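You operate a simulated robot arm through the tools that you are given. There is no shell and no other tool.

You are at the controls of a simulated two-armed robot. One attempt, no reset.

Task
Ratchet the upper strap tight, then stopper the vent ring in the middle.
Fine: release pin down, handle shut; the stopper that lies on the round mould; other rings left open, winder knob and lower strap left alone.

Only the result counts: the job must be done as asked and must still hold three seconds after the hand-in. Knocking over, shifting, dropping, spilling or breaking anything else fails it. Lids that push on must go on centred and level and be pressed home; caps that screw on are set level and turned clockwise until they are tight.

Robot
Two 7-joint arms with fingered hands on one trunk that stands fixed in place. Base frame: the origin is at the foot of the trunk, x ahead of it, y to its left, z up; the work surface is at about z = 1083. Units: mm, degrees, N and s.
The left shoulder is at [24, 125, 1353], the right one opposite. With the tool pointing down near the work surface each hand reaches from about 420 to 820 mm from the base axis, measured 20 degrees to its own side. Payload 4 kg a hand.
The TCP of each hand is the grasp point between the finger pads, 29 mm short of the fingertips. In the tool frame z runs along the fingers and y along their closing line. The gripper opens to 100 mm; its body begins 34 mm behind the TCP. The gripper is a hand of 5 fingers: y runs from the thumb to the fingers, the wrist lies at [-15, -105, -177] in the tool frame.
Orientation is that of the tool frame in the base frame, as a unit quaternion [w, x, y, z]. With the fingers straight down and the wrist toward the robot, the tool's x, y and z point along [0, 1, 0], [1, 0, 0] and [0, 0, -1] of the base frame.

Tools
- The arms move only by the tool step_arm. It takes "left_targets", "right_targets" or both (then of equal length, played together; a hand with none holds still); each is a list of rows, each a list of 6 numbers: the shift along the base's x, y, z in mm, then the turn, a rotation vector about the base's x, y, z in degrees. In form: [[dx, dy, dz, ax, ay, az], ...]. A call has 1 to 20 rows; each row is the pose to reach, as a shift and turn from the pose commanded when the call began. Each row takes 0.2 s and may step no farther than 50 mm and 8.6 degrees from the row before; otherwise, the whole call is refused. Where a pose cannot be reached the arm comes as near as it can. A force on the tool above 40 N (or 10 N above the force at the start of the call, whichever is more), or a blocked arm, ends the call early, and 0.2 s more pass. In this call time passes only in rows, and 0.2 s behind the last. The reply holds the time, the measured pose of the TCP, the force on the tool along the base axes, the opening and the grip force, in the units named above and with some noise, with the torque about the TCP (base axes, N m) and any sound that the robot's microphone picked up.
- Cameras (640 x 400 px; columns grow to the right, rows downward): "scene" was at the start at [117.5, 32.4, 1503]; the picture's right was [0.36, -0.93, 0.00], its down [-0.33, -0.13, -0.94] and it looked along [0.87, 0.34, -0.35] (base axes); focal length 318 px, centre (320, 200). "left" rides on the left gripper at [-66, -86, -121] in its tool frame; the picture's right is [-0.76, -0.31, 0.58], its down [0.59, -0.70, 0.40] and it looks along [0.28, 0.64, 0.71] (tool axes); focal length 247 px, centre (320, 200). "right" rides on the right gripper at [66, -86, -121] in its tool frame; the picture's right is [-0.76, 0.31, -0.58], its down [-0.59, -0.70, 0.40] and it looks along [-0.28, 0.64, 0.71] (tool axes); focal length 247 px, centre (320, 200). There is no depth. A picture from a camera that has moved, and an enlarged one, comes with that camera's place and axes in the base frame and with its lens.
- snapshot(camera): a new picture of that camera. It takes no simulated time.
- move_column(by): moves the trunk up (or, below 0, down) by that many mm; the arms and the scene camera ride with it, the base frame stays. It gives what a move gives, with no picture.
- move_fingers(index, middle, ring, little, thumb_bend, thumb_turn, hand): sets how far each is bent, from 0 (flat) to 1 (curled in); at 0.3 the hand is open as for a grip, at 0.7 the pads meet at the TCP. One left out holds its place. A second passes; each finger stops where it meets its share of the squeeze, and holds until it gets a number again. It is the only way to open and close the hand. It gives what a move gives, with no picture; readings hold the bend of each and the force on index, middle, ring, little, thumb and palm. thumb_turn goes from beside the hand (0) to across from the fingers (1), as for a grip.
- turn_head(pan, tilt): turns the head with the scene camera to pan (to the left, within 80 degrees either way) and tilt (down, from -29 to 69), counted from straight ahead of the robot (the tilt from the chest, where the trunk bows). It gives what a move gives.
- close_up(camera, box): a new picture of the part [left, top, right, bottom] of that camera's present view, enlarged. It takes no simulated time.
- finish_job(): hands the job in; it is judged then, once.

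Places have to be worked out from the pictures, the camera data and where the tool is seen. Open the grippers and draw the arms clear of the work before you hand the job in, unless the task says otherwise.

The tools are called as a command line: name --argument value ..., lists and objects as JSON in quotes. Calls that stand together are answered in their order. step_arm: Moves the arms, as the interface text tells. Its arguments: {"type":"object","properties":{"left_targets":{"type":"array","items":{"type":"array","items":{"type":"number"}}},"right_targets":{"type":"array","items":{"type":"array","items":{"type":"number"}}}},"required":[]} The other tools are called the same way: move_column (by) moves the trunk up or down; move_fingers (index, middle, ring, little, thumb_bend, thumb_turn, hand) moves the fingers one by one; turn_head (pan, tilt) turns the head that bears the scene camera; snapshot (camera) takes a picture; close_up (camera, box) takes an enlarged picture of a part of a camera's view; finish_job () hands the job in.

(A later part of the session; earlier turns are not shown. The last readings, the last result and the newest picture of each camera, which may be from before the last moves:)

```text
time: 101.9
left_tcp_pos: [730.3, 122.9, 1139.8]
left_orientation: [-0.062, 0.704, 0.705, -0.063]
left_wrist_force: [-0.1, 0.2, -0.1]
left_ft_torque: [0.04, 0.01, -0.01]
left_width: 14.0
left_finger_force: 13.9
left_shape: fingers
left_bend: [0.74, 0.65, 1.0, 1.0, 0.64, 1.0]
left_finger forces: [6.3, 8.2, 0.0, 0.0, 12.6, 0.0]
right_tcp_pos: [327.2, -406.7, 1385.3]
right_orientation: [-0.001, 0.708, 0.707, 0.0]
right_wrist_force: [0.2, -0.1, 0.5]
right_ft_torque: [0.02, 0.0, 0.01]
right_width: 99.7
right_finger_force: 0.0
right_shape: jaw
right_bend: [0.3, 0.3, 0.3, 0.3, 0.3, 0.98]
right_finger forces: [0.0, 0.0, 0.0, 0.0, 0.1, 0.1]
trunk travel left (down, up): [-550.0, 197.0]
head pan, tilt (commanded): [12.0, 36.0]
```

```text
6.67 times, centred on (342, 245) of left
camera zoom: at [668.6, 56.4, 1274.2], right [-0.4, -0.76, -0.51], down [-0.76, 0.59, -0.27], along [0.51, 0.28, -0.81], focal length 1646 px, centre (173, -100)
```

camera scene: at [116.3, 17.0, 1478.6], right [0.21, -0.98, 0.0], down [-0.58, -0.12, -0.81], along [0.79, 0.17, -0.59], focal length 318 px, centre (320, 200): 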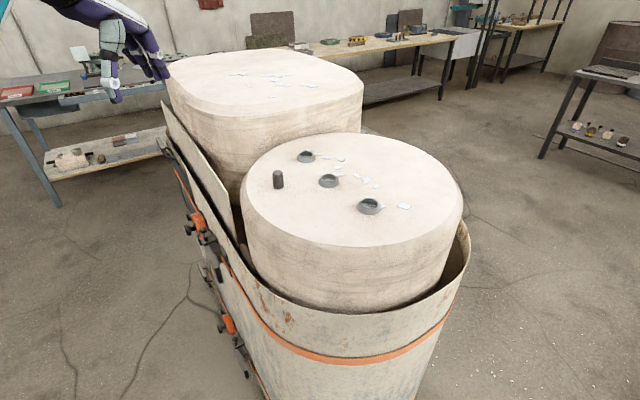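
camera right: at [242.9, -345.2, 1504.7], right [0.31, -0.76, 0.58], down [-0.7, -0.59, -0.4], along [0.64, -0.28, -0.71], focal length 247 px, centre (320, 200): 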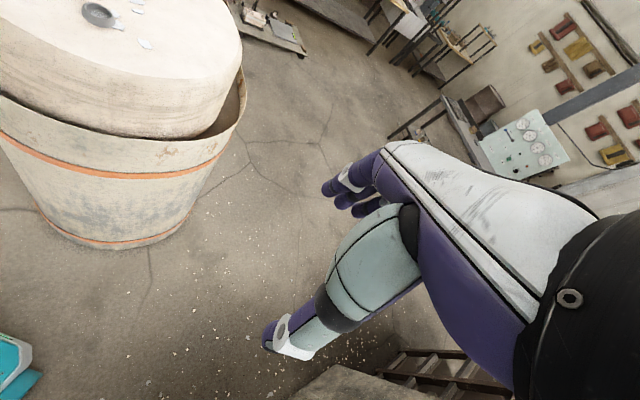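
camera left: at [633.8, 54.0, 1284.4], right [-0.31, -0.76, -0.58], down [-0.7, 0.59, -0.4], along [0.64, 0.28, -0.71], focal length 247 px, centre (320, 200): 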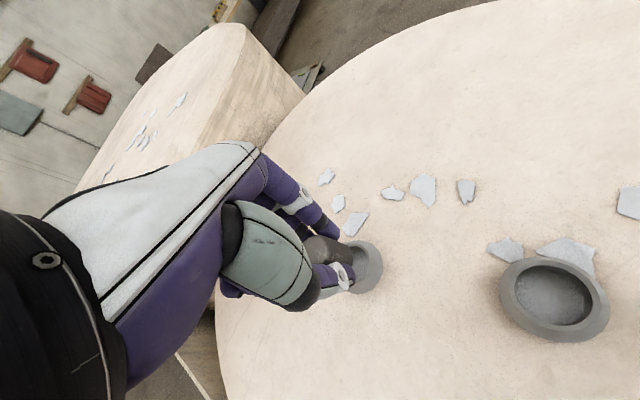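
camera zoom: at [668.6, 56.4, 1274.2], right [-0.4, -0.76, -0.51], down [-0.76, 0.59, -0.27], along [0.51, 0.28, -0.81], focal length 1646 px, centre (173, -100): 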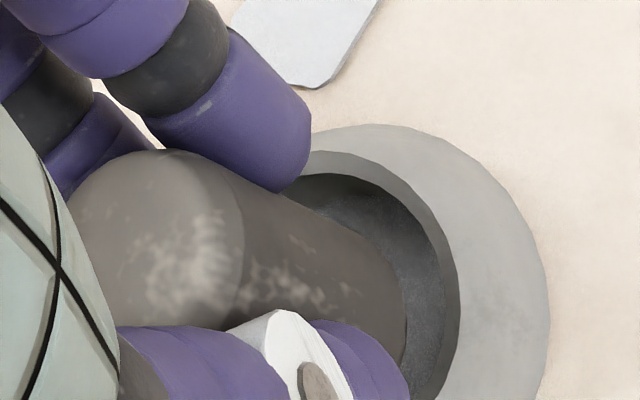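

No contact yet. I continue down in small steps.

step_arm --left_targets '[[0, 0, -1.5, 0, 0, 0], [0, 0, -3, 0, 0, 0]]'

close_up --camera "scene" --box '[314, 166, 342, 188]'

```text
time: 102.5
left_tcp_pos: [729.0, 123.9, 1136.3]
left_orientation: [-0.062, 0.703, 0.706, -0.062]
left_wrist_force: [0.3, -0.6, 0.2]
left_ft_torque: [-0.01, -0.01, 0.02]
left_width: 14.1
left_finger_force: 13.7
left_shape: fingers
left_bend: [0.74, 0.65, 1.0, 1.0, 0.64, 1.0]
left_finger forces: [6.2, 8.3, 0.1, 0.0, 12.6, 0.0]
right_tcp_pos: [327.4, -406.4, 1383.9]
right_orientation: [-0.001, 0.707, 0.707, -0.001]
right_wrist_force: [-0.6, 0.7, -0.4]
right_ft_torque: [0.01, 0.0, 0.0]
right_width: 99.9
right_finger_force: 0.1
right_shape: jaw
right_bend: [0.3, 0.3, 0.3, 0.3, 0.3, 0.98]
right_finger forces: [0.0, 0.0, 0.0, 0.0, 0.0, 0.1]
trunk travel left (down, up): [-550.0, 197.0]
head pan, tilt (commanded): [12.0, 36.0]
```

```text
16.00 times, centred on (328, 177) of scene
camera zoom: at [116.4, 16.7, 1478.6], right [0.21, -0.98, 0.0], down [-0.58, -0.12, -0.81], along [0.79, 0.17, -0.59], focal length 5083 px, centre (192, 568)
```

zoom: 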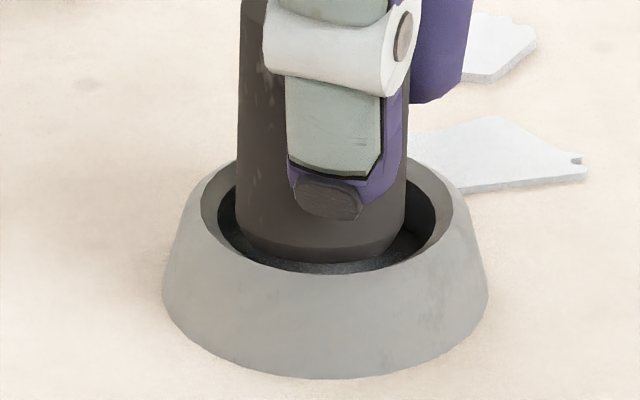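

Still free of contact and visibly entering the hole with clearance all around. I continue down.

step_arm --left_targets '[[0, -0.3, -1.5, 0, 0, 0], [0, -0.3, -3, 0, 0, 0]]'

close_up --camera "scene" --box '[314, 166, 342, 188]'

close_up --camera "left" --box '[310, 215, 374, 275]'

```text
time: 103.1
left_tcp_pos: [729.2, 123.1, 1134.3]
left_orientation: [-0.061, 0.704, 0.705, -0.061]
left_wrist_force: [0.1, -0.6, 1.2]
left_ft_torque: [-0.01, -0.01, 0.02]
left_width: 13.8
left_finger_force: 13.7
left_shape: fingers
left_bend: [0.74, 0.65, 1.0, 1.0, 0.64, 1.0]
left_finger forces: [6.4, 8.5, 0.0, 0.1, 12.8, 0.1]
right_tcp_pos: [327.7, -405.8, 1384.5]
right_orientation: [0.0, 0.707, 0.707, 0.0]
right_wrist_force: [0.8, 0.3, -0.3]
right_ft_torque: [0.0, 0.01, -0.01]
right_width: 99.8
right_finger_force: 0.0
right_shape: jaw
right_bend: [0.3, 0.3, 0.3, 0.3, 0.3, 0.98]
right_finger forces: [0.1, 0.0, 0.1, 0.0, 0.0, 0.0]
trunk travel left (down, up): [-550.0, 197.0]
head pan, tilt (commanded): [12.0, 36.0]
```

```text
16.00 times, centred on (328, 177) of scene
camera zoom: at [116.3, 16.7, 1478.7], right [0.21, -0.98, 0.0], down [-0.58, -0.12, -0.81], along [0.79, 0.17, -0.59], focal length 5083 px, centre (192, 568)
```

zoom: 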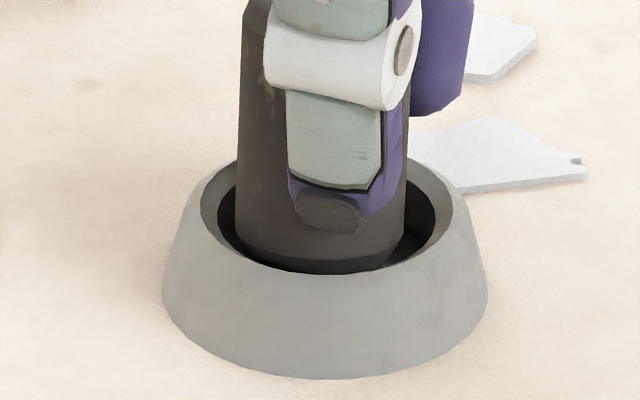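

```text
6.67 times, centred on (342, 245) of left
camera zoom: at [668.4, 56.6, 1268.7], right [-0.4, -0.76, -0.51], down [-0.76, 0.59, -0.27], along [0.51, 0.28, -0.81], focal length 1646 px, centre (173, -100)
```

zoom: 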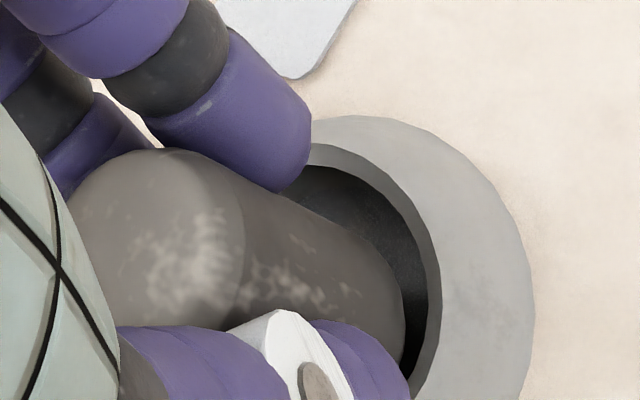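

A first hint of contact (about 1 N). I go on in 1 mm steps.

step_arm --left_targets '[[0, 0, -1, 0, 0, 0], [0, 0, -2, 0, 0, 0]]'

close_up --camera "scene" --box '[314, 166, 342, 188]'

```text
time: 103.7
left_tcp_pos: [730.0, 123.1, 1132.9]
left_orientation: [-0.061, 0.704, 0.705, -0.061]
left_wrist_force: [2.0, -0.6, 4.9]
left_ft_torque: [0.01, 0.04, -0.03]
left_width: 14.1
left_finger_force: 15.3
left_shape: fingers
left_bend: [0.74, 0.65, 1.0, 1.0, 0.64, 1.0]
left_finger forces: [7.0, 9.8, 0.0, 0.0, 12.9, 0.1]
right_tcp_pos: [327.4, -406.6, 1384.7]
right_orientation: [-0.001, 0.707, 0.707, 0.0]
right_wrist_force: [-0.4, 0.4, 0.2]
right_ft_torque: [0.02, -0.02, -0.02]
right_width: 99.6
right_finger_force: 0.1
right_shape: jaw
right_bend: [0.3, 0.3, 0.3, 0.3, 0.3, 0.98]
right_finger forces: [0.1, 0.0, 0.0, 0.1, 0.0, 0.1]
trunk travel left (down, up): [-550.0, 197.0]
head pan, tilt (commanded): [12.0, 36.0]
```

```text
16.00 times, centred on (328, 177) of scene
camera zoom: at [116.2, 16.5, 1478.7], right [0.21, -0.98, 0.0], down [-0.58, -0.12, -0.81], along [0.79, 0.17, -0.59], focal length 5083 px, centre (192, 568)
```

zoom: 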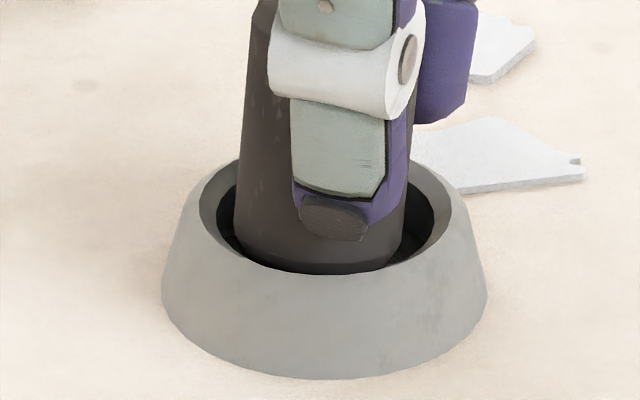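

Contact is now about 5 N with the stopper well inside the ring. This time I relieve the load and open the hand wide, so that thumb and fingers don't drag it, and look at how it stands.

step_arm --left_targets '[[0, 0, 1, 0, 0, 0]]'

move_fingers --hand "left" --index 0.46 --middle 0.46 --thumb_bend 0.46

close_up --camera "scene" --box '[306, 150, 350, 195]'

close_up --camera "left" --box '[295, 200, 391, 290]'

```text
time: 104.1
left_tcp_pos: [729.0, 121.8, 1133.9]
left_orientation: [-0.062, 0.704, 0.705, -0.062]
left_wrist_force: [3.8, -0.1, 5.1]
left_ft_torque: [0.06, -0.04, -0.02]
left_width: 14.1
left_finger_force: 14.3
left_shape: fingers
left_bend: [0.74, 0.65, 1.0, 1.0, 0.64, 1.0]
left_finger forces: [7.0, 10.1, 0.0, 0.0, 12.3, 0.1]
right_tcp_pos: [327.7, -405.9, 1384.3]
right_orientation: [0.0, 0.707, 0.708, -0.001]
right_wrist_force: [0.6, -0.3, 0.9]
right_ft_torque: [-0.02, -0.03, 0.02]
right_width: 99.8
right_finger_force: 0.0
right_shape: jaw
right_bend: [0.3, 0.3, 0.3, 0.3, 0.3, 0.98]
right_finger forces: [0.0, 0.0, 0.1, 0.1, 0.1, 0.0]
trunk travel left (down, up): [-550.0, 197.0]
head pan, tilt (commanded): [12.0, 36.0]
```

```text
time: 105.1
left_tcp_pos: [728.9, 122.0, 1134.1]
left_orientation: [-0.063, 0.704, 0.705, -0.063]
left_wrist_force: [1.0, 0.4, 0.0]
left_ft_torque: [0.02, -0.01, 0.01]
left_width: 59.3
left_finger_force: 0.1
left_shape: fingers
left_bend: [0.46, 0.46, 1.0, 1.0, 0.46, 1.0]
left_finger forces: [0.0, 0.0, 0.1, 0.0, 0.1, 0.1]
right_tcp_pos: [327.8, -406.8, 1384.9]
right_orientation: [-0.001, 0.707, 0.707, -0.001]
right_wrist_force: [0.0, 1.5, 0.3]
right_ft_torque: [0.03, -0.03, 0.03]
right_width: 99.8
right_finger_force: 0.1
right_shape: jaw
right_bend: [0.3, 0.3, 0.3, 0.3, 0.3, 0.98]
right_finger forces: [0.0, 0.0, 0.0, 0.0, 0.0, 0.0]
trunk travel left (down, up): [-550.0, 197.0]
head pan, tilt (commanded): [12.0, 36.0]
```

```text
8.89 times, centred on (328, 172) of scene
camera zoom: at [116.3, 16.7, 1478.6], right [0.21, -0.98, 0.0], down [-0.58, -0.12, -0.81], along [0.79, 0.17, -0.59], focal length 2824 px, centre (249, 444)
```

zoom: 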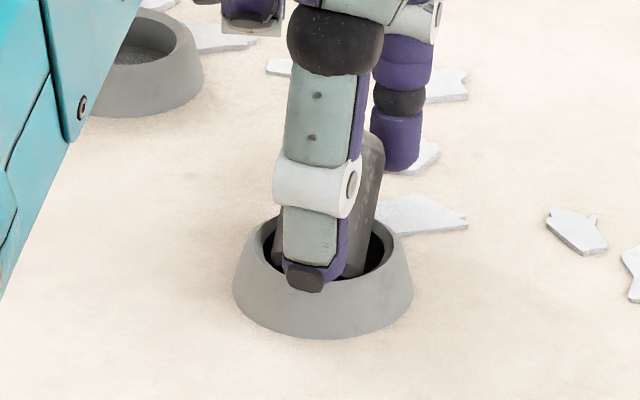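

```text
4.44 times, centred on (343, 245) of left
camera zoom: at [667.5, 55.7, 1267.3], right [-0.4, -0.76, -0.51], down [-0.76, 0.59, -0.27], along [0.51, 0.28, -0.81], focal length 1098 px, centre (218, 0)
```

zoom: 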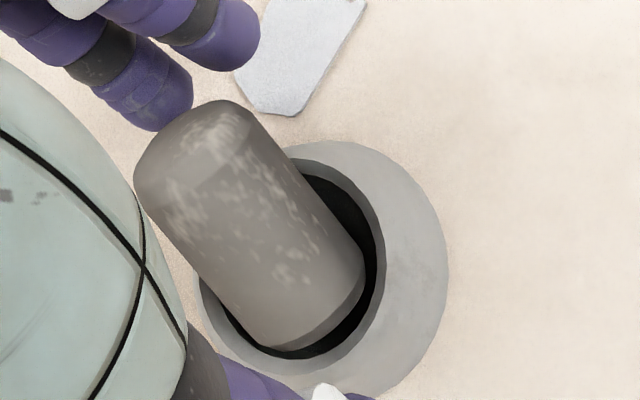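

Now it's plain: the stopper leans far over the far rim (top toward +x), with its bottom still inside the ring. I leave the thumb open and close only index and middle step by step, to push its top back upright.

move_fingers --hand "left" --index 0.54 --middle 0.54

close_up --camera "left" --box '[295, 200, 391, 290]'

close_up --camera "scene" --box '[306, 150, 350, 195]'

```text
time: 106.1
left_tcp_pos: [729.5, 123.4, 1133.4]
left_orientation: [-0.063, 0.704, 0.705, -0.062]
left_wrist_force: [0.2, -0.4, -0.4]
left_ft_torque: [0.02, -0.01, 0.01]
left_width: 50.1
left_finger_force: 0.0
left_shape: fingers
left_bend: [0.54, 0.54, 1.0, 1.0, 0.46, 1.0]
left_finger forces: [0.1, 0.0, 0.0, 0.1, 0.0, 0.0]
right_tcp_pos: [328.5, -406.4, 1384.7]
right_orientation: [-0.001, 0.707, 0.707, -0.001]
right_wrist_force: [0.1, -0.6, 1.0]
right_ft_torque: [-0.05, 0.01, 0.0]
right_width: 99.6
right_finger_force: 0.1
right_shape: jaw
right_bend: [0.3, 0.3, 0.3, 0.3, 0.3, 0.98]
right_finger forces: [0.1, 0.1, 0.0, 0.0, 0.1, 0.1]
trunk travel left (down, up): [-550.0, 197.0]
head pan, tilt (commanded): [12.0, 36.0]
```

```text
4.44 times, centred on (343, 245) of left
camera zoom: at [667.5, 55.7, 1267.3], right [-0.4, -0.76, -0.51], down [-0.76, 0.59, -0.27], along [0.51, 0.28, -0.81], focal length 1098 px, centre (218, 0)
```

zoom: 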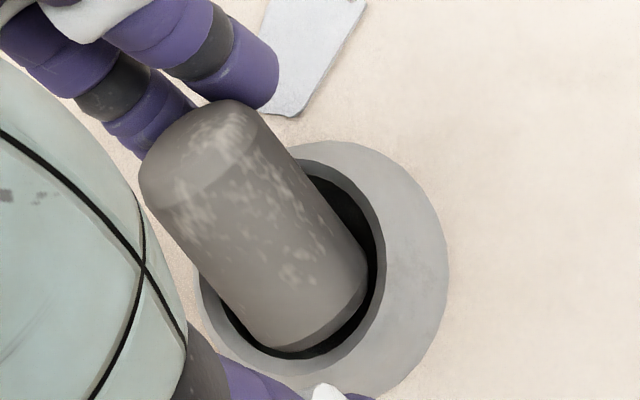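

```text
8.89 times, centred on (328, 172) of scene
camera zoom: at [116.4, 16.7, 1478.6], right [0.21, -0.98, 0.0], down [-0.58, -0.12, -0.81], along [0.79, 0.17, -0.59], focal length 2824 px, centre (249, 444)
```

zoom: 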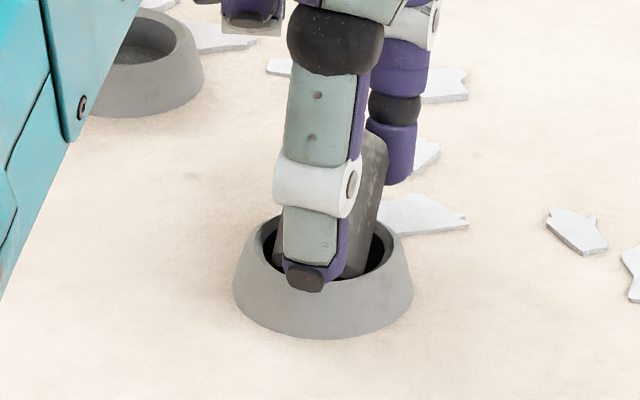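

The fingers have just reached its top. I continue closing them in steps.

move_fingers --hand "left" --index 0.6 --middle 0.6

close_up --camera "left" --box '[295, 200, 391, 290]'

close_up --camera "scene" --box '[306, 150, 350, 195]'

```text
time: 107.1
left_tcp_pos: [727.6, 121.7, 1133.3]
left_orientation: [-0.062, 0.704, 0.705, -0.063]
left_wrist_force: [1.4, -0.3, 1.0]
left_ft_torque: [-0.04, -0.04, 0.01]
left_width: 44.0
left_finger_force: 0.7
left_shape: fingers
left_bend: [0.59, 0.6, 1.0, 1.0, 0.46, 1.0]
left_finger forces: [1.2, 0.4, 0.1, 0.0, 0.0, 0.1]
right_tcp_pos: [329.0, -406.0, 1383.8]
right_orientation: [-0.001, 0.707, 0.707, -0.001]
right_wrist_force: [0.0, -0.5, 0.4]
right_ft_torque: [0.01, -0.02, 0.0]
right_width: 99.9
right_finger_force: 0.1
right_shape: jaw
right_bend: [0.3, 0.3, 0.3, 0.3, 0.3, 0.98]
right_finger forces: [0.0, 0.0, 0.0, 0.0, 0.1, 0.1]
trunk travel left (down, up): [-550.0, 197.0]
head pan, tilt (commanded): [12.0, 36.0]
```

```text
4.44 times, centred on (343, 245) of left
camera zoom: at [667.7, 55.6, 1267.3], right [-0.4, -0.76, -0.51], down [-0.76, 0.59, -0.27], along [0.51, 0.28, -0.81], focal length 1098 px, centre (218, 0)
```

zoom: 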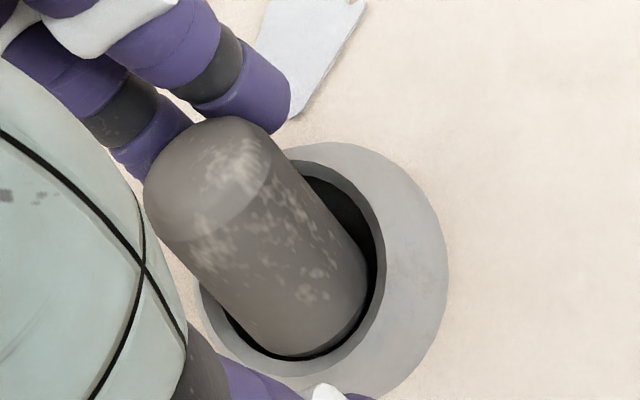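

```text
8.89 times, centred on (328, 172) of scene
camera zoom: at [116.6, 16.7, 1478.6], right [0.21, -0.98, 0.0], down [-0.58, -0.12, -0.81], along [0.79, 0.17, -0.59], focal length 2824 px, centre (249, 444)
```

zoom: 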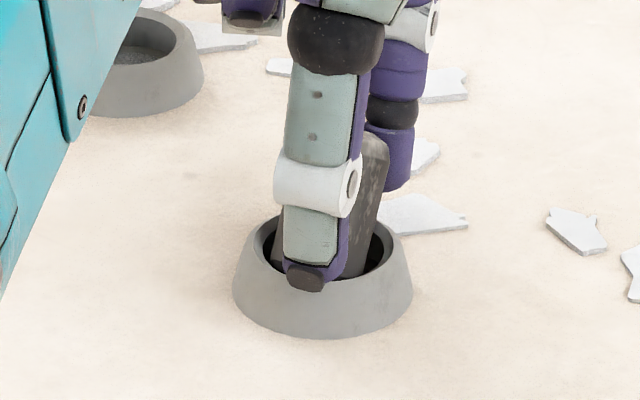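

It is straightening up; the finger forces are only about 1 N. I continue.

move_fingers --hand "left" --index 0.65 --middle 0.65

close_up --camera "left" --box '[295, 200, 391, 290]'

close_up --camera "scene" --box '[306, 150, 350, 195]'

```text
time: 108.1
left_tcp_pos: [728.3, 122.6, 1133.7]
left_orientation: [-0.062, 0.704, 0.705, -0.062]
left_wrist_force: [1.1, -0.4, 0.2]
left_ft_torque: [-0.01, 0.03, -0.01]
left_width: 37.1
left_finger_force: 0.9
left_shape: fingers
left_bend: [0.65, 0.64, 1.0, 1.0, 0.46, 1.0]
left_finger forces: [0.4, 0.6, 0.1, 0.0, 0.1, 0.0]
right_tcp_pos: [328.4, -406.3, 1384.0]
right_orientation: [-0.001, 0.707, 0.707, 0.0]
right_wrist_force: [-0.9, -0.2, 0.1]
right_ft_torque: [0.04, 0.01, 0.04]
right_width: 99.9
right_finger_force: 0.0
right_shape: jaw
right_bend: [0.3, 0.3, 0.3, 0.3, 0.3, 0.98]
right_finger forces: [0.1, 0.1, 0.0, 0.1, 0.1, 0.1]
trunk travel left (down, up): [-550.0, 197.0]
head pan, tilt (commanded): [12.0, 36.0]
```

```text
4.44 times, centred on (343, 245) of left
camera zoom: at [667.6, 55.8, 1267.2], right [-0.4, -0.76, -0.51], down [-0.76, 0.59, -0.27], along [0.51, 0.28, -0.81], focal length 1098 px, centre (218, 0)
```

zoom: 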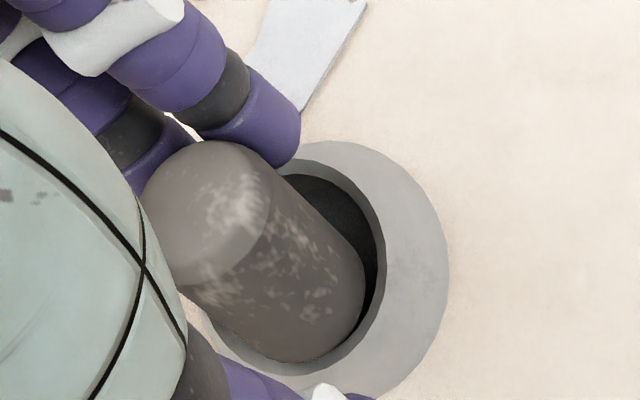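

```text
8.89 times, centred on (328, 172) of scene
camera zoom: at [116.5, 16.8, 1478.6], right [0.21, -0.98, 0.0], down [-0.58, -0.12, -0.81], along [0.79, 0.17, -0.59], focal length 2824 px, centre (249, 444)
```

zoom: 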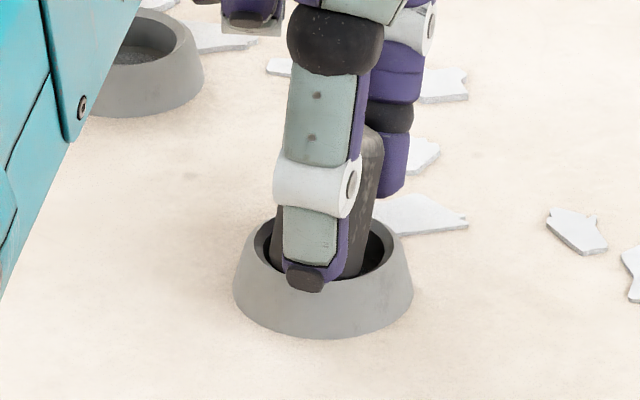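

Leaning about 20° now. A bit further with the fingers should let it drop upright.

move_fingers --hand "left" --index 0.69 --middle 0.69

close_up --camera "left" --box '[295, 200, 391, 290]'

close_up --camera "scene" --box '[306, 150, 350, 195]'

```text
time: 109.1
left_tcp_pos: [728.6, 122.1, 1134.0]
left_orientation: [-0.062, 0.703, 0.705, -0.062]
left_wrist_force: [1.7, -0.7, 1.3]
left_ft_torque: [0.02, -0.05, 0.0]
left_width: 32.7
left_finger_force: 1.5
left_shape: fingers
left_bend: [0.69, 0.68, 1.0, 1.0, 0.46, 1.0]
left_finger forces: [0.5, 1.6, 0.0, 0.0, 0.0, 0.0]
right_tcp_pos: [328.4, -406.1, 1384.7]
right_orientation: [0.0, 0.707, 0.708, 0.0]
right_wrist_force: [-0.9, 0.4, -0.3]
right_ft_torque: [0.01, -0.01, 0.01]
right_width: 100.0
right_finger_force: 0.0
right_shape: jaw
right_bend: [0.3, 0.3, 0.3, 0.3, 0.3, 0.98]
right_finger forces: [0.0, 0.0, 0.1, 0.0, 0.1, 0.0]
trunk travel left (down, up): [-550.0, 197.0]
head pan, tilt (commanded): [12.0, 36.0]
```

```text
4.44 times, centred on (343, 245) of left
camera zoom: at [667.7, 55.8, 1267.3], right [-0.4, -0.76, -0.51], down [-0.76, 0.59, -0.27], along [0.51, 0.28, -0.81], focal length 1098 px, centre (218, 0)
```

zoom: 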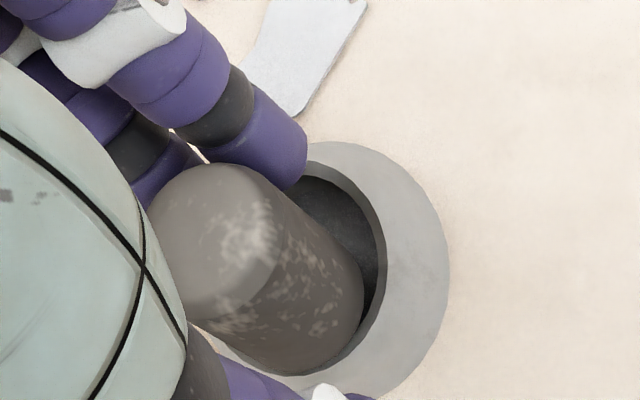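

```text
8.89 times, centred on (328, 172) of scene
camera zoom: at [116.6, 16.8, 1478.6], right [0.21, -0.98, 0.0], down [-0.58, -0.12, -0.81], along [0.79, 0.17, -0.59], focal length 2824 px, centre (249, 444)
```

zoom: 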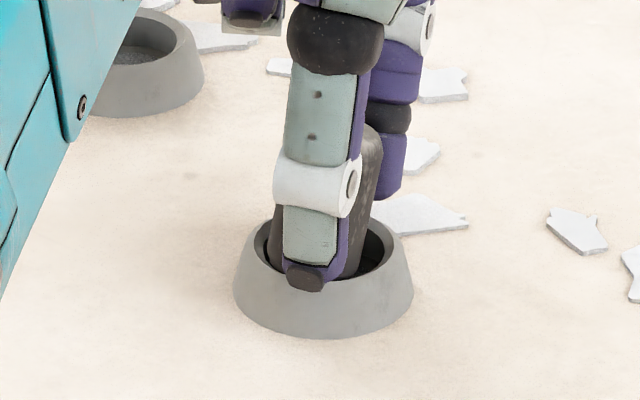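

The whole stopper is sliding toward the near rim instead of turning, so I bring in the thumb: gripping thumb-low and fingers-high will straighten it, and then I can lift it out again under control.

move_fingers --hand "left" --thumb_bend 0.6

move_fingers --hand "left" --index 0.75 --middle 0.75 --thumb_bend 0.75

close_up --camera "left" --box '[295, 200, 391, 290]'

close_up --camera "scene" --box '[306, 150, 350, 195]'

```text
time: 110.1
left_tcp_pos: [727.4, 123.9, 1133.1]
left_orientation: [-0.062, 0.704, 0.705, -0.063]
left_wrist_force: [0.2, 0.4, 1.1]
left_ft_torque: [0.04, -0.03, -0.04]
left_width: 19.2
left_finger_force: 2.6
left_shape: fingers
left_bend: [0.68, 0.68, 1.0, 1.0, 0.58, 1.0]
left_finger forces: [0.8, 2.0, 0.1, 0.1, 1.7, 0.0]
right_tcp_pos: [329.2, -405.4, 1384.1]
right_orientation: [0.0, 0.707, 0.707, -0.001]
right_wrist_force: [-0.1, -0.1, 0.5]
right_ft_torque: [0.02, -0.04, -0.01]
right_width: 99.6
right_finger_force: 0.0
right_shape: jaw
right_bend: [0.3, 0.3, 0.3, 0.3, 0.3, 0.98]
right_finger forces: [0.1, 0.0, 0.0, 0.0, 0.0, 0.0]
trunk travel left (down, up): [-550.0, 197.0]
head pan, tilt (commanded): [12.0, 36.0]
```

```text
time: 111.1
left_tcp_pos: [727.8, 123.9, 1133.9]
left_orientation: [-0.062, 0.703, 0.705, -0.062]
left_wrist_force: [0.7, -0.4, 0.1]
left_ft_torque: [0.0, -0.02, 0.01]
left_width: 15.2
left_finger_force: 12.8
left_shape: fingers
left_bend: [0.74, 0.73, 1.0, 1.0, 0.63, 1.0]
left_finger forces: [5.9, 7.5, 0.0, 0.0, 12.8, 0.1]
right_tcp_pos: [328.8, -406.2, 1385.1]
right_orientation: [-0.001, 0.707, 0.707, 0.0]
right_wrist_force: [0.3, -0.3, -0.3]
right_ft_torque: [0.0, 0.03, 0.0]
right_width: 100.0
right_finger_force: 0.0
right_shape: jaw
right_bend: [0.3, 0.3, 0.3, 0.3, 0.3, 0.98]
right_finger forces: [0.0, 0.0, 0.1, 0.1, 0.0, 0.0]
trunk travel left (down, up): [-550.0, 197.0]
head pan, tilt (commanded): [12.0, 36.0]
```

```text
4.44 times, centred on (343, 245) of left
camera zoom: at [667.5, 55.7, 1267.2], right [-0.4, -0.76, -0.51], down [-0.76, 0.59, -0.27], along [0.51, 0.28, -0.81], focal length 1098 px, centre (218, 0)
```

zoom: 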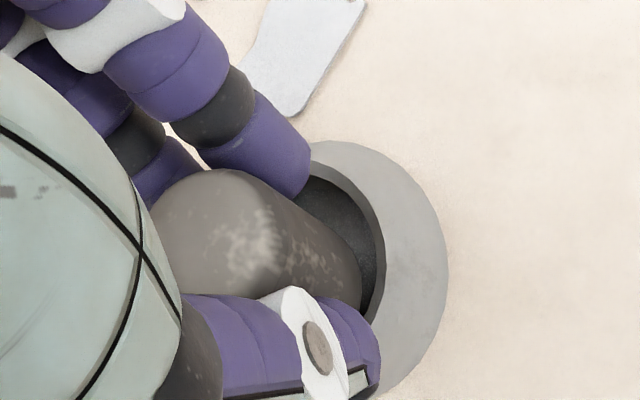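

```text
8.89 times, centred on (328, 172) of scene
camera zoom: at [116.4, 16.8, 1478.6], right [0.21, -0.98, 0.0], down [-0.58, -0.12, -0.81], along [0.79, 0.17, -0.59], focal length 2824 px, centre (249, 444)
```

zoom: 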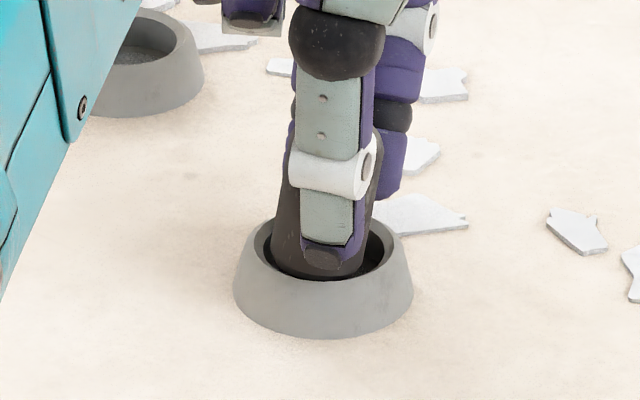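

Gripped again. I lift it clear by 45 mm and inspect its attitude in the hand.

step_arm --left_targets '[[0, 0, 6, 0, 0, 0], [0, 0, 16, 0, 0, 0], [0, 0, 30, 0, 0, 0], [0, 0, 45, 0, 0, 0]]'

close_up --camera "left" --box '[295, 200, 391, 290]'

close_up --camera "scene" --box '[306, 125, 350, 170]'

```text
time: 112.1
left_tcp_pos: [728.4, 122.3, 1178.7]
left_orientation: [-0.062, 0.704, 0.705, -0.062]
left_wrist_force: [-0.3, 0.4, -0.8]
left_ft_torque: [0.03, 0.0, -0.06]
left_width: 15.5
left_finger_force: 12.8
left_shape: fingers
left_bend: [0.74, 0.73, 1.0, 1.0, 0.63, 1.0]
left_finger forces: [5.9, 7.6, 0.0, 0.0, 12.9, 0.1]
right_tcp_pos: [328.3, -407.6, 1384.3]
right_orientation: [0.0, 0.707, 0.707, -0.001]
right_wrist_force: [-0.8, -0.3, -0.2]
right_ft_torque: [-0.03, -0.03, -0.01]
right_width: 99.6
right_finger_force: 0.1
right_shape: jaw
right_bend: [0.3, 0.3, 0.3, 0.3, 0.3, 0.98]
right_finger forces: [0.0, 0.0, 0.0, 0.1, 0.0, 0.1]
trunk travel left (down, up): [-550.0, 197.0]
head pan, tilt (commanded): [12.0, 36.0]
```

```text
4.44 times, centred on (343, 245) of left
camera zoom: at [667.2, 55.6, 1311.7], right [-0.4, -0.76, -0.51], down [-0.76, 0.59, -0.27], along [0.51, 0.28, -0.81], focal length 1098 px, centre (218, 0)
```

zoom: 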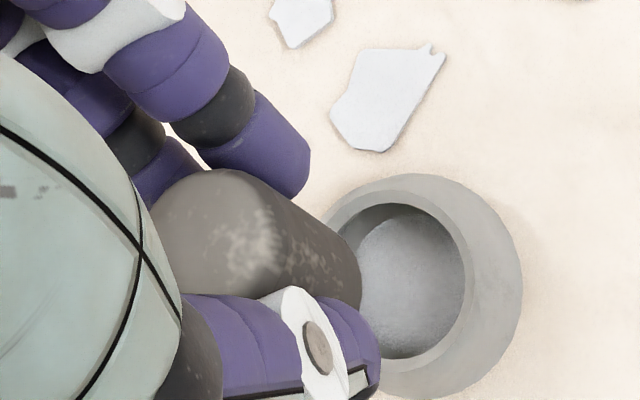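

```text
8.89 times, centred on (328, 148) of scene
camera zoom: at [116.2, 16.7, 1478.7], right [0.21, -0.98, 0.0], down [-0.58, -0.12, -0.81], along [0.79, 0.17, -0.59], focal length 2824 px, centre (249, 667)
```

zoom: 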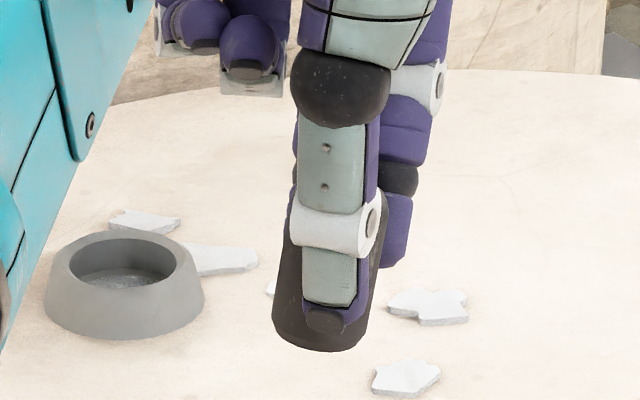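

The stopper is held with a slight sideways lean. To get an unambiguous view of the x-offset, I bring the right hand's camera round to look from the right side, keeping well clear of the left arm.

step_arm --right_targets '[[31, 25, 0, 0, 0, 8.2], [62, 52, -5, 0, 0, 16.4], [94, 82, -12, 0, 0, 24.6], [125, 114, -22, 0, 0, 32.8], [156, 147, -33, 0, 0, 41], [187, 180, -45, 0, 0, 49.2], [218, 214, -58, 0, 0, 57.4], [250, 248, -72, 0, 0, 65.6], [281, 284, -88, 0, 0, 73.8], [312, 320, -104, 0, 0, 82], [340, 355, -120, 0, 0, 90]]'

snapshot --camera "right"

snapshot --camera "scene"

```text
refused: row 9 steps farther than a row can; nothing moved
```

```text
taken
camera right: at [242.1, -341.9, 1505.5], right [0.31, -0.76, 0.58], down [-0.7, -0.59, -0.4], along [0.64, -0.28, -0.71], focal length 247 px, centre (320, 200)
```

right: 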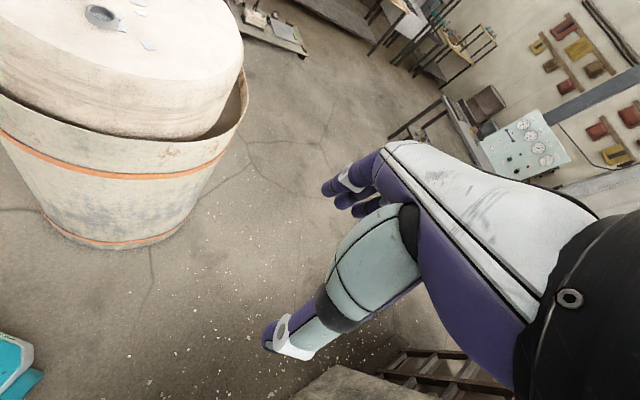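

```text
taken
camera scene: at [116.2, 16.7, 1478.7], right [0.21, -0.98, 0.0], down [-0.58, -0.12, -0.81], along [0.79, 0.17, -0.59], focal length 318 px, centre (320, 200)
```

scene: 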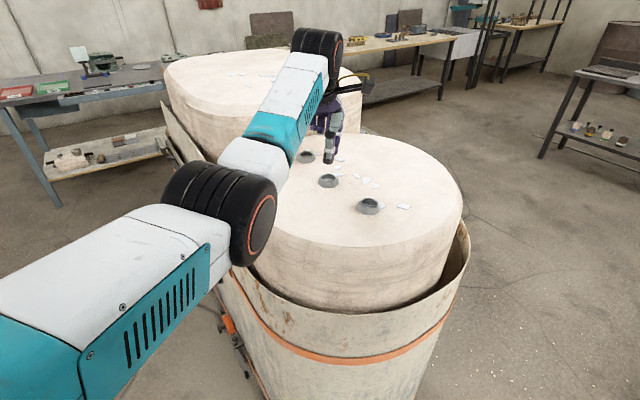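

That was refused for one over-long step; I repeat with finer steps.

step_arm --right_targets '[[27, 20, 0, 0, 0, 7], [54, 42, -3, 0, 0, 14], [81, 66, -8, 0, 0, 21], [108, 92, -14, 0, 0, 28], [135, 119, -21, 0, 0, 35], [162, 147, -29, 0, 0, 42], [189, 175, -38, 0, 0, 49], [216, 204, -48, 0, 0, 56], [243, 234, -59, 0, 0, 63], [270, 264, -71, 0, 0, 70], [296, 294, -84, 0, 0, 77], [320, 324, -97, 0, 0, 84], [342, 352, -110, 0, 0, 90]]'

snapshot --camera "right"

snapshot --camera "scene"

```text
time: 114.9
left_tcp_pos: [729.6, 122.0, 1177.0]
left_orientation: [-0.062, 0.704, 0.705, -0.062]
left_wrist_force: [-0.1, -0.4, -1.0]
left_ft_torque: [0.02, -0.01, -0.02]
left_width: 15.3
left_finger_force: 12.8
left_shape: fingers
left_bend: [0.74, 0.73, 1.0, 1.0, 0.63, 1.0]
left_finger forces: [6.0, 7.5, 0.0, 0.0, 12.7, 0.1]
right_tcp_pos: [403.8, -3.0, 1257.0]
right_orientation: [0.031, 0.145, 0.989, -0.014]
right_wrist_force: [0.3, -0.8, -0.2]
right_ft_torque: [0.06, 0.04, 0.0]
right_width: 99.9
right_finger_force: 0.1
right_shape: jaw
right_bend: [0.3, 0.3, 0.3, 0.3, 0.3, 0.98]
right_finger forces: [0.0, 0.0, 0.0, 0.1, 0.0, 0.1]
right hand out of reach, approached as far as the arm can: row 5, 6, 7, 8, 9, 10, 11, 12, 13
trunk travel left (down, up): [-550.0, 197.0]
head pan, tilt (commanded): [12.0, 36.0]
```

```text
taken
camera right: at [308.7, -62.7, 1374.2], right [0.78, 0.1, 0.62], down [0.38, -0.86, -0.35], along [0.5, 0.51, -0.71], focal length 247 px, centre (320, 200)
```

right: 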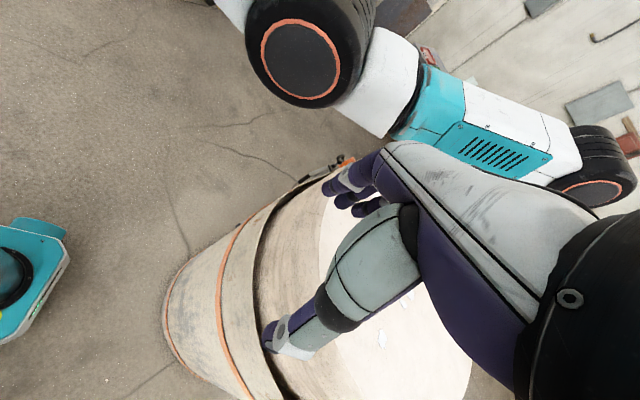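

```text
taken
camera scene: at [117.1, 15.7, 1478.5], right [0.21, -0.98, 0.0], down [-0.58, -0.12, -0.81], along [0.79, 0.17, -0.59], focal length 318 px, centre (320, 200)
```

scene: 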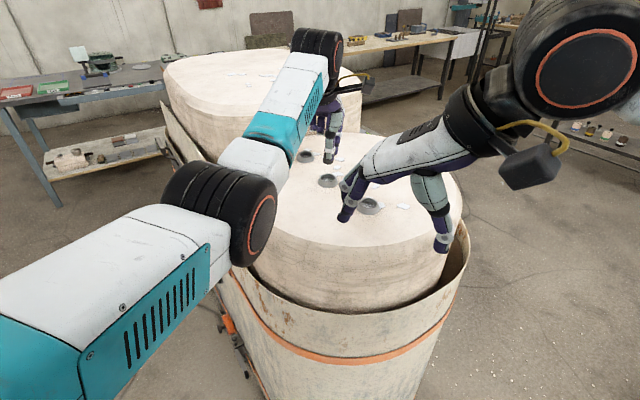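

The right arm cannot make that view. I bring it back to its parking place; instead I can yaw the left hand around the (round) stopper so its own camera gets the side view.

step_arm --right_targets '[[-8, -40, 13, 0, 0, -7.3], [-15, -80, 25, 0, 0, -14.6], [-23, -120, 38, 0, 0, -22], [-30, -161, 51, 0, 0, -29.3], [-38, -201, 63, 0, 0, -36.6], [-46, -241, 76, 0, 0, -44], [-53, -282, 89, 0, 0, -51.3], [-61, -322, 101, 0, 0, -58.6], [-68, -362, 114, 0, 0, -66], [-76, -403, 127, 0, 0, -73.3]]'

snapshot --camera "scene"

```text
time: 117.1
left_tcp_pos: [728.1, 122.3, 1177.6]
left_orientation: [-0.062, 0.705, 0.704, -0.061]
left_wrist_force: [0.4, 0.0, -0.7]
left_ft_torque: [0.03, 0.03, -0.02]
left_width: 15.3
left_finger_force: 12.9
left_shape: fingers
left_bend: [0.74, 0.73, 1.0, 1.0, 0.63, 1.0]
left_finger forces: [5.9, 7.7, 0.1, 0.1, 12.7, 0.0]
right_tcp_pos: [328.4, -414.7, 1382.5]
right_orientation: [0.017, 0.707, 0.706, -0.031]
right_wrist_force: [-0.1, -1.4, 0.2]
right_ft_torque: [0.0, -0.05, 0.01]
right_width: 100.2
right_finger_force: 0.1
right_shape: jaw
right_bend: [0.3, 0.3, 0.3, 0.3, 0.3, 0.98]
right_finger forces: [0.1, 0.1, 0.0, 0.0, 0.0, 0.0]
trunk travel left (down, up): [-550.0, 197.0]
head pan, tilt (commanded): [12.0, 36.0]
```

```text
taken
camera scene: at [115.4, 16.6, 1478.8], right [0.21, -0.98, 0.0], down [-0.57, -0.12, -0.81], along [0.79, 0.17, -0.59], focal length 318 px, centre (320, 200)
```

scene: 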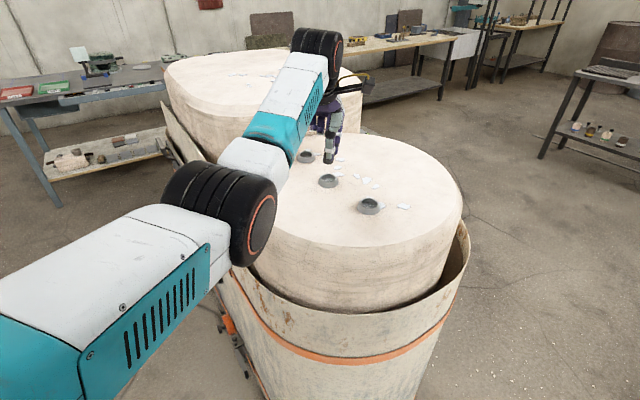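

The right arm is parked again. I carry the stopper back over its free spot, turning the hand by about (-4.5°, -6°) so that it hangs vertical, and hover before setting it down.

step_arm --left_targets '[[0, 0, 0, -2.2, -3, 0], [0, 0, 0, -4.5, -6, 0], [-9, 22, 0, -4.5, -6, 0], [-18, 45, 0, -4.5, -6, 0], [-27, 68, 0, -4.5, -6, 0], [-36, 91, 0, -4.5, -6, 0], [-44, 112, 0, -4.5, -6, 0], [-44, 112, -16, -4.5, -6, 0], [-44, 112, -32, -4.5, -6, 0]]'

close_up --camera "scene" --box '[250, 135, 314, 195]'

close_up --camera "left" --box '[290, 190, 386, 290]'

```text
time: 119.1
left_tcp_pos: [685.6, 235.9, 1147.2]
left_orientation: [0.003, 0.708, 0.704, -0.054]
left_wrist_force: [0.1, 0.2, -0.4]
left_ft_torque: [-0.03, -0.03, -0.01]
left_width: 15.4
left_finger_force: 13.0
left_shape: fingers
left_bend: [0.74, 0.73, 1.0, 1.0, 0.64, 1.0]
left_finger forces: [5.9, 7.8, 0.0, 0.1, 12.6, 0.0]
right_tcp_pos: [329.0, -414.5, 1383.5]
right_orientation: [0.016, 0.708, 0.706, -0.032]
right_wrist_force: [-0.2, -0.3, 0.8]
right_ft_torque: [0.03, 0.01, -0.02]
right_width: 99.9
right_finger_force: 0.1
right_shape: jaw
right_bend: [0.3, 0.3, 0.3, 0.3, 0.3, 0.98]
right_finger forces: [0.0, 0.0, 0.1, 0.1, 0.1, 0.0]
trunk travel left (down, up): [-550.0, 197.0]
head pan, tilt (commanded): [12.0, 36.0]
```

```text
6.67 times, centred on (282, 165) of scene
camera zoom: at [116.6, 17.3, 1478.6], right [0.21, -0.98, 0.0], down [-0.58, -0.12, -0.81], along [0.79, 0.17, -0.59], focal length 2118 px, centre (573, 433)
```

zoom: 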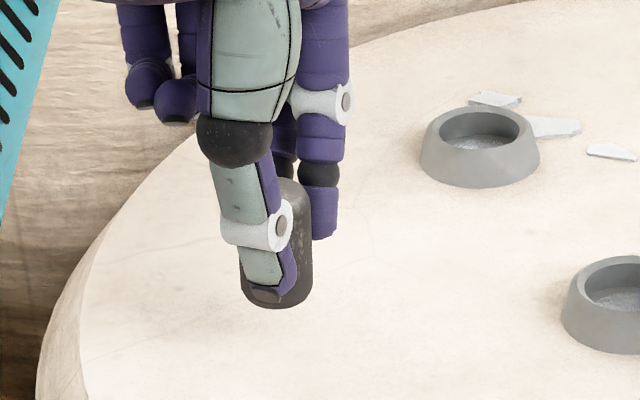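

```text
4.00 times, centred on (338, 240) of left
camera zoom: at [609.9, 178.7, 1278.4], right [-0.35, -0.8, -0.49], down [-0.73, 0.56, -0.39], along [0.59, 0.22, -0.78], focal length 988 px, centre (248, 40)
```

zoom: 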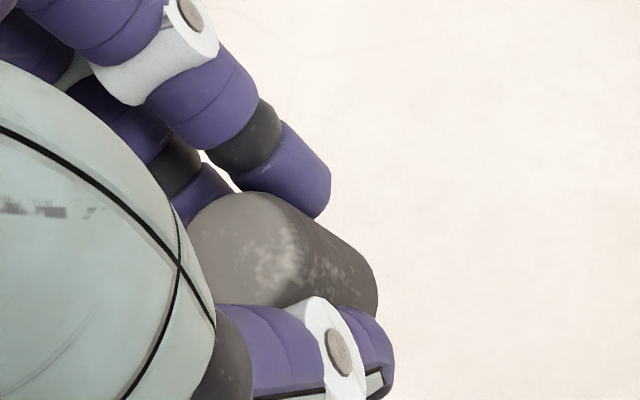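

The stopper now hangs nearly vertical, about 20 mm above the mould. I lower it to contact.

step_arm --left_targets '[[0, 0, -6, 0, 0, 0], [0, 0, -12, 0, 0, 0], [0, 0, -15, 0, 0, 0]]'

step_arm --left_targets '[[0, 0, -1, 0, 0, 0], [0, 0, -2, 0, 0, 0]]'

close_up --camera "scene" --box '[250, 135, 314, 195]'

```text
time: 119.9
left_tcp_pos: [684.2, 234.4, 1131.5]
left_orientation: [0.003, 0.708, 0.704, -0.052]
left_wrist_force: [-0.1, -0.1, 0.0]
left_ft_torque: [0.01, -0.03, 0.02]
left_width: 15.3
left_finger_force: 13.2
left_shape: fingers
left_bend: [0.74, 0.73, 1.0, 1.0, 0.64, 1.0]
left_finger forces: [5.9, 7.7, 0.0, 0.0, 12.4, 0.1]
right_tcp_pos: [330.4, -413.8, 1383.0]
right_orientation: [0.016, 0.707, 0.706, -0.031]
right_wrist_force: [0.6, -0.6, -0.1]
right_ft_torque: [-0.01, 0.0, 0.0]
right_width: 99.8
right_finger_force: 0.0
right_shape: jaw
right_bend: [0.3, 0.3, 0.3, 0.3, 0.3, 0.98]
right_finger forces: [0.0, 0.0, 0.0, 0.1, 0.0, 0.1]
trunk travel left (down, up): [-550.0, 197.0]
head pan, tilt (commanded): [12.0, 36.0]
```

```text
time: 120.5
left_tcp_pos: [685.9, 235.2, 1130.1]
left_orientation: [0.002, 0.708, 0.704, -0.053]
left_wrist_force: [-0.3, -0.1, -0.3]
left_ft_torque: [0.02, -0.01, 0.04]
left_width: 15.1
left_finger_force: 12.6
left_shape: fingers
left_bend: [0.74, 0.73, 1.0, 1.0, 0.64, 1.0]
left_finger forces: [5.9, 7.7, 0.0, 0.1, 12.5, 0.1]
right_tcp_pos: [329.5, -414.1, 1383.6]
right_orientation: [0.017, 0.707, 0.706, -0.031]
right_wrist_force: [0.2, 0.8, 0.2]
right_ft_torque: [-0.02, 0.04, 0.01]
right_width: 100.0
right_finger_force: 0.1
right_shape: jaw
right_bend: [0.3, 0.3, 0.3, 0.3, 0.3, 0.98]
right_finger forces: [0.0, 0.0, 0.0, 0.0, 0.0, 0.1]
trunk travel left (down, up): [-550.0, 197.0]
head pan, tilt (commanded): [12.0, 36.0]
```

```text
6.67 times, centred on (282, 165) of scene
camera zoom: at [116.3, 16.9, 1478.6], right [0.21, -0.98, 0.0], down [-0.58, -0.12, -0.81], along [0.79, 0.17, -0.59], focal length 2118 px, centre (573, 433)
```

zoom: 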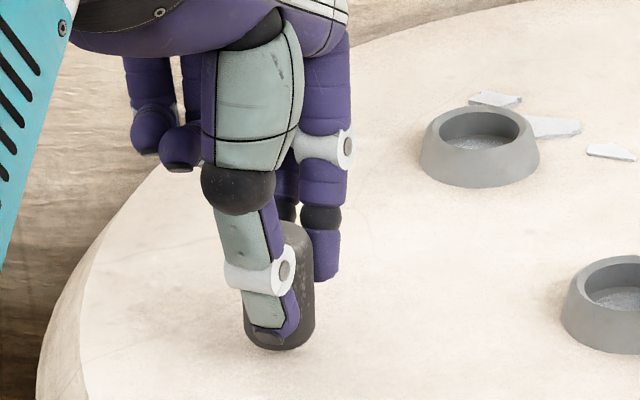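

About 4 mm to go. I lower in 1 mm steps until contact.

step_arm --left_targets '[[0, 0, -1.2, 0, 0, 0], [0, 0, -2.4, 0, 0, 0]]'

step_arm --left_targets '[[0, 0, -0.8, 0, 0, 0], [0, 0, -1.6, 0, 0, 0]]'

close_up --camera "scene" --box '[250, 135, 314, 195]'

```text
time: 121.1
left_tcp_pos: [685.6, 235.8, 1127.7]
left_orientation: [0.002, 0.708, 0.704, -0.052]
left_wrist_force: [1.1, -0.3, 0.0]
left_ft_torque: [-0.01, 0.02, -0.03]
left_width: 15.1
left_finger_force: 13.4
left_shape: fingers
left_bend: [0.74, 0.73, 1.0, 1.0, 0.64, 1.0]
left_finger forces: [5.9, 7.6, 0.0, 0.0, 12.7, 0.0]
right_tcp_pos: [330.8, -414.6, 1383.0]
right_orientation: [0.016, 0.707, 0.706, -0.031]
right_wrist_force: [0.1, -0.4, -0.1]
right_ft_torque: [-0.01, 0.01, 0.03]
right_width: 100.0
right_finger_force: 0.0
right_shape: jaw
right_bend: [0.3, 0.3, 0.3, 0.3, 0.3, 0.98]
right_finger forces: [0.0, 0.0, 0.1, 0.1, 0.0, 0.0]
trunk travel left (down, up): [-550.0, 197.0]
head pan, tilt (commanded): [12.0, 36.0]
```

```text
time: 121.7
left_tcp_pos: [684.5, 235.6, 1125.3]
left_orientation: [0.003, 0.708, 0.705, -0.052]
left_wrist_force: [0.0, -1.1, -0.9]
left_ft_torque: [-0.03, -0.01, -0.01]
left_width: 15.2
left_finger_force: 13.2
left_shape: fingers
left_bend: [0.74, 0.73, 1.0, 1.0, 0.64, 1.0]
left_finger forces: [6.0, 7.7, 0.1, 0.0, 12.5, 0.0]
right_tcp_pos: [330.1, -413.7, 1383.3]
right_orientation: [0.016, 0.707, 0.706, -0.031]
right_wrist_force: [-0.5, 0.3, -0.6]
right_ft_torque: [0.01, -0.01, -0.02]
right_width: 100.1
right_finger_force: 0.0
right_shape: jaw
right_bend: [0.3, 0.3, 0.3, 0.3, 0.3, 0.98]
right_finger forces: [0.0, 0.0, 0.0, 0.0, 0.0, 0.0]
trunk travel left (down, up): [-550.0, 197.0]
head pan, tilt (commanded): [12.0, 36.0]
```

```text
6.67 times, centred on (282, 165) of scene
camera zoom: at [116.4, 16.9, 1478.6], right [0.21, -0.98, 0.0], down [-0.58, -0.12, -0.81], along [0.79, 0.17, -0.59], focal length 2118 px, centre (573, 433)
```

zoom: 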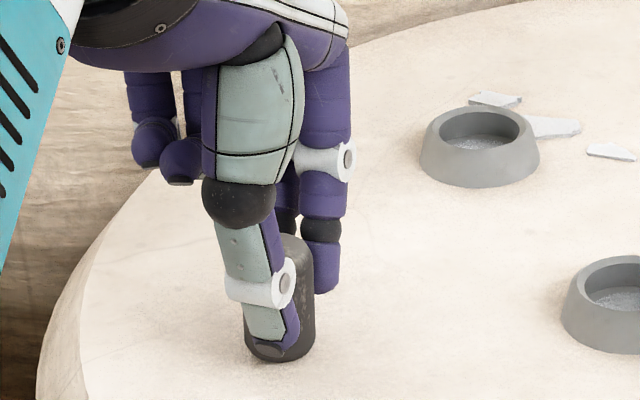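

Nearly touching; I continue in sub-millimetre steps until I feel it.

step_arm --left_targets '[[0, 0, -0.8, 0, 0, 0], [0, 0, -1.6, 0, 0, 0]]'

step_arm --left_targets '[[0, 0, -0.6, 0, 0, 0], [0, 0, -1.2, 0, 0, 0]]'

```text
time: 122.3
left_tcp_pos: [685.3, 235.7, 1125.2]
left_orientation: [0.001, 0.707, 0.705, -0.053]
left_wrist_force: [-0.6, -0.3, -0.2]
left_ft_torque: [0.01, 0.01, 0.0]
left_width: 15.1
left_finger_force: 13.5
left_shape: fingers
left_bend: [0.74, 0.73, 1.0, 1.0, 0.64, 1.0]
left_finger forces: [6.0, 7.8, 0.0, 0.0, 12.7, 0.0]
right_tcp_pos: [329.9, -414.4, 1383.2]
right_orientation: [0.017, 0.707, 0.706, -0.031]
right_wrist_force: [-0.2, -0.1, -0.1]
right_ft_torque: [0.0, 0.0, -0.03]
right_width: 100.1
right_finger_force: 0.1
right_shape: jaw
right_bend: [0.3, 0.3, 0.3, 0.3, 0.3, 0.98]
right_finger forces: [0.1, 0.0, 0.0, 0.1, 0.1, 0.0]
trunk travel left (down, up): [-550.0, 197.0]
head pan, tilt (commanded): [12.0, 36.0]
```

```text
time: 122.9
left_tcp_pos: [685.4, 236.0, 1123.4]
left_orientation: [0.004, 0.708, 0.704, -0.052]
left_wrist_force: [0.5, 1.2, 5.6]
left_ft_torque: [0.02, 0.06, 0.03]
left_width: 14.7
left_finger_force: 13.8
left_shape: fingers
left_bend: [0.74, 0.73, 1.0, 1.0, 0.64, 1.0]
left_finger forces: [5.9, 8.6, 0.0, 0.0, 13.2, 0.0]
right_tcp_pos: [329.0, -414.7, 1382.9]
right_orientation: [0.015, 0.707, 0.707, -0.03]
right_wrist_force: [-0.7, -0.6, -0.2]
right_ft_torque: [0.02, 0.01, 0.01]
right_width: 100.1
right_finger_force: 0.1
right_shape: jaw
right_bend: [0.3, 0.3, 0.3, 0.3, 0.3, 0.98]
right_finger forces: [0.0, 0.0, 0.1, 0.1, 0.1, 0.0]
trunk travel left (down, up): [-550.0, 197.0]
head pan, tilt (commanded): [12.0, 36.0]
```

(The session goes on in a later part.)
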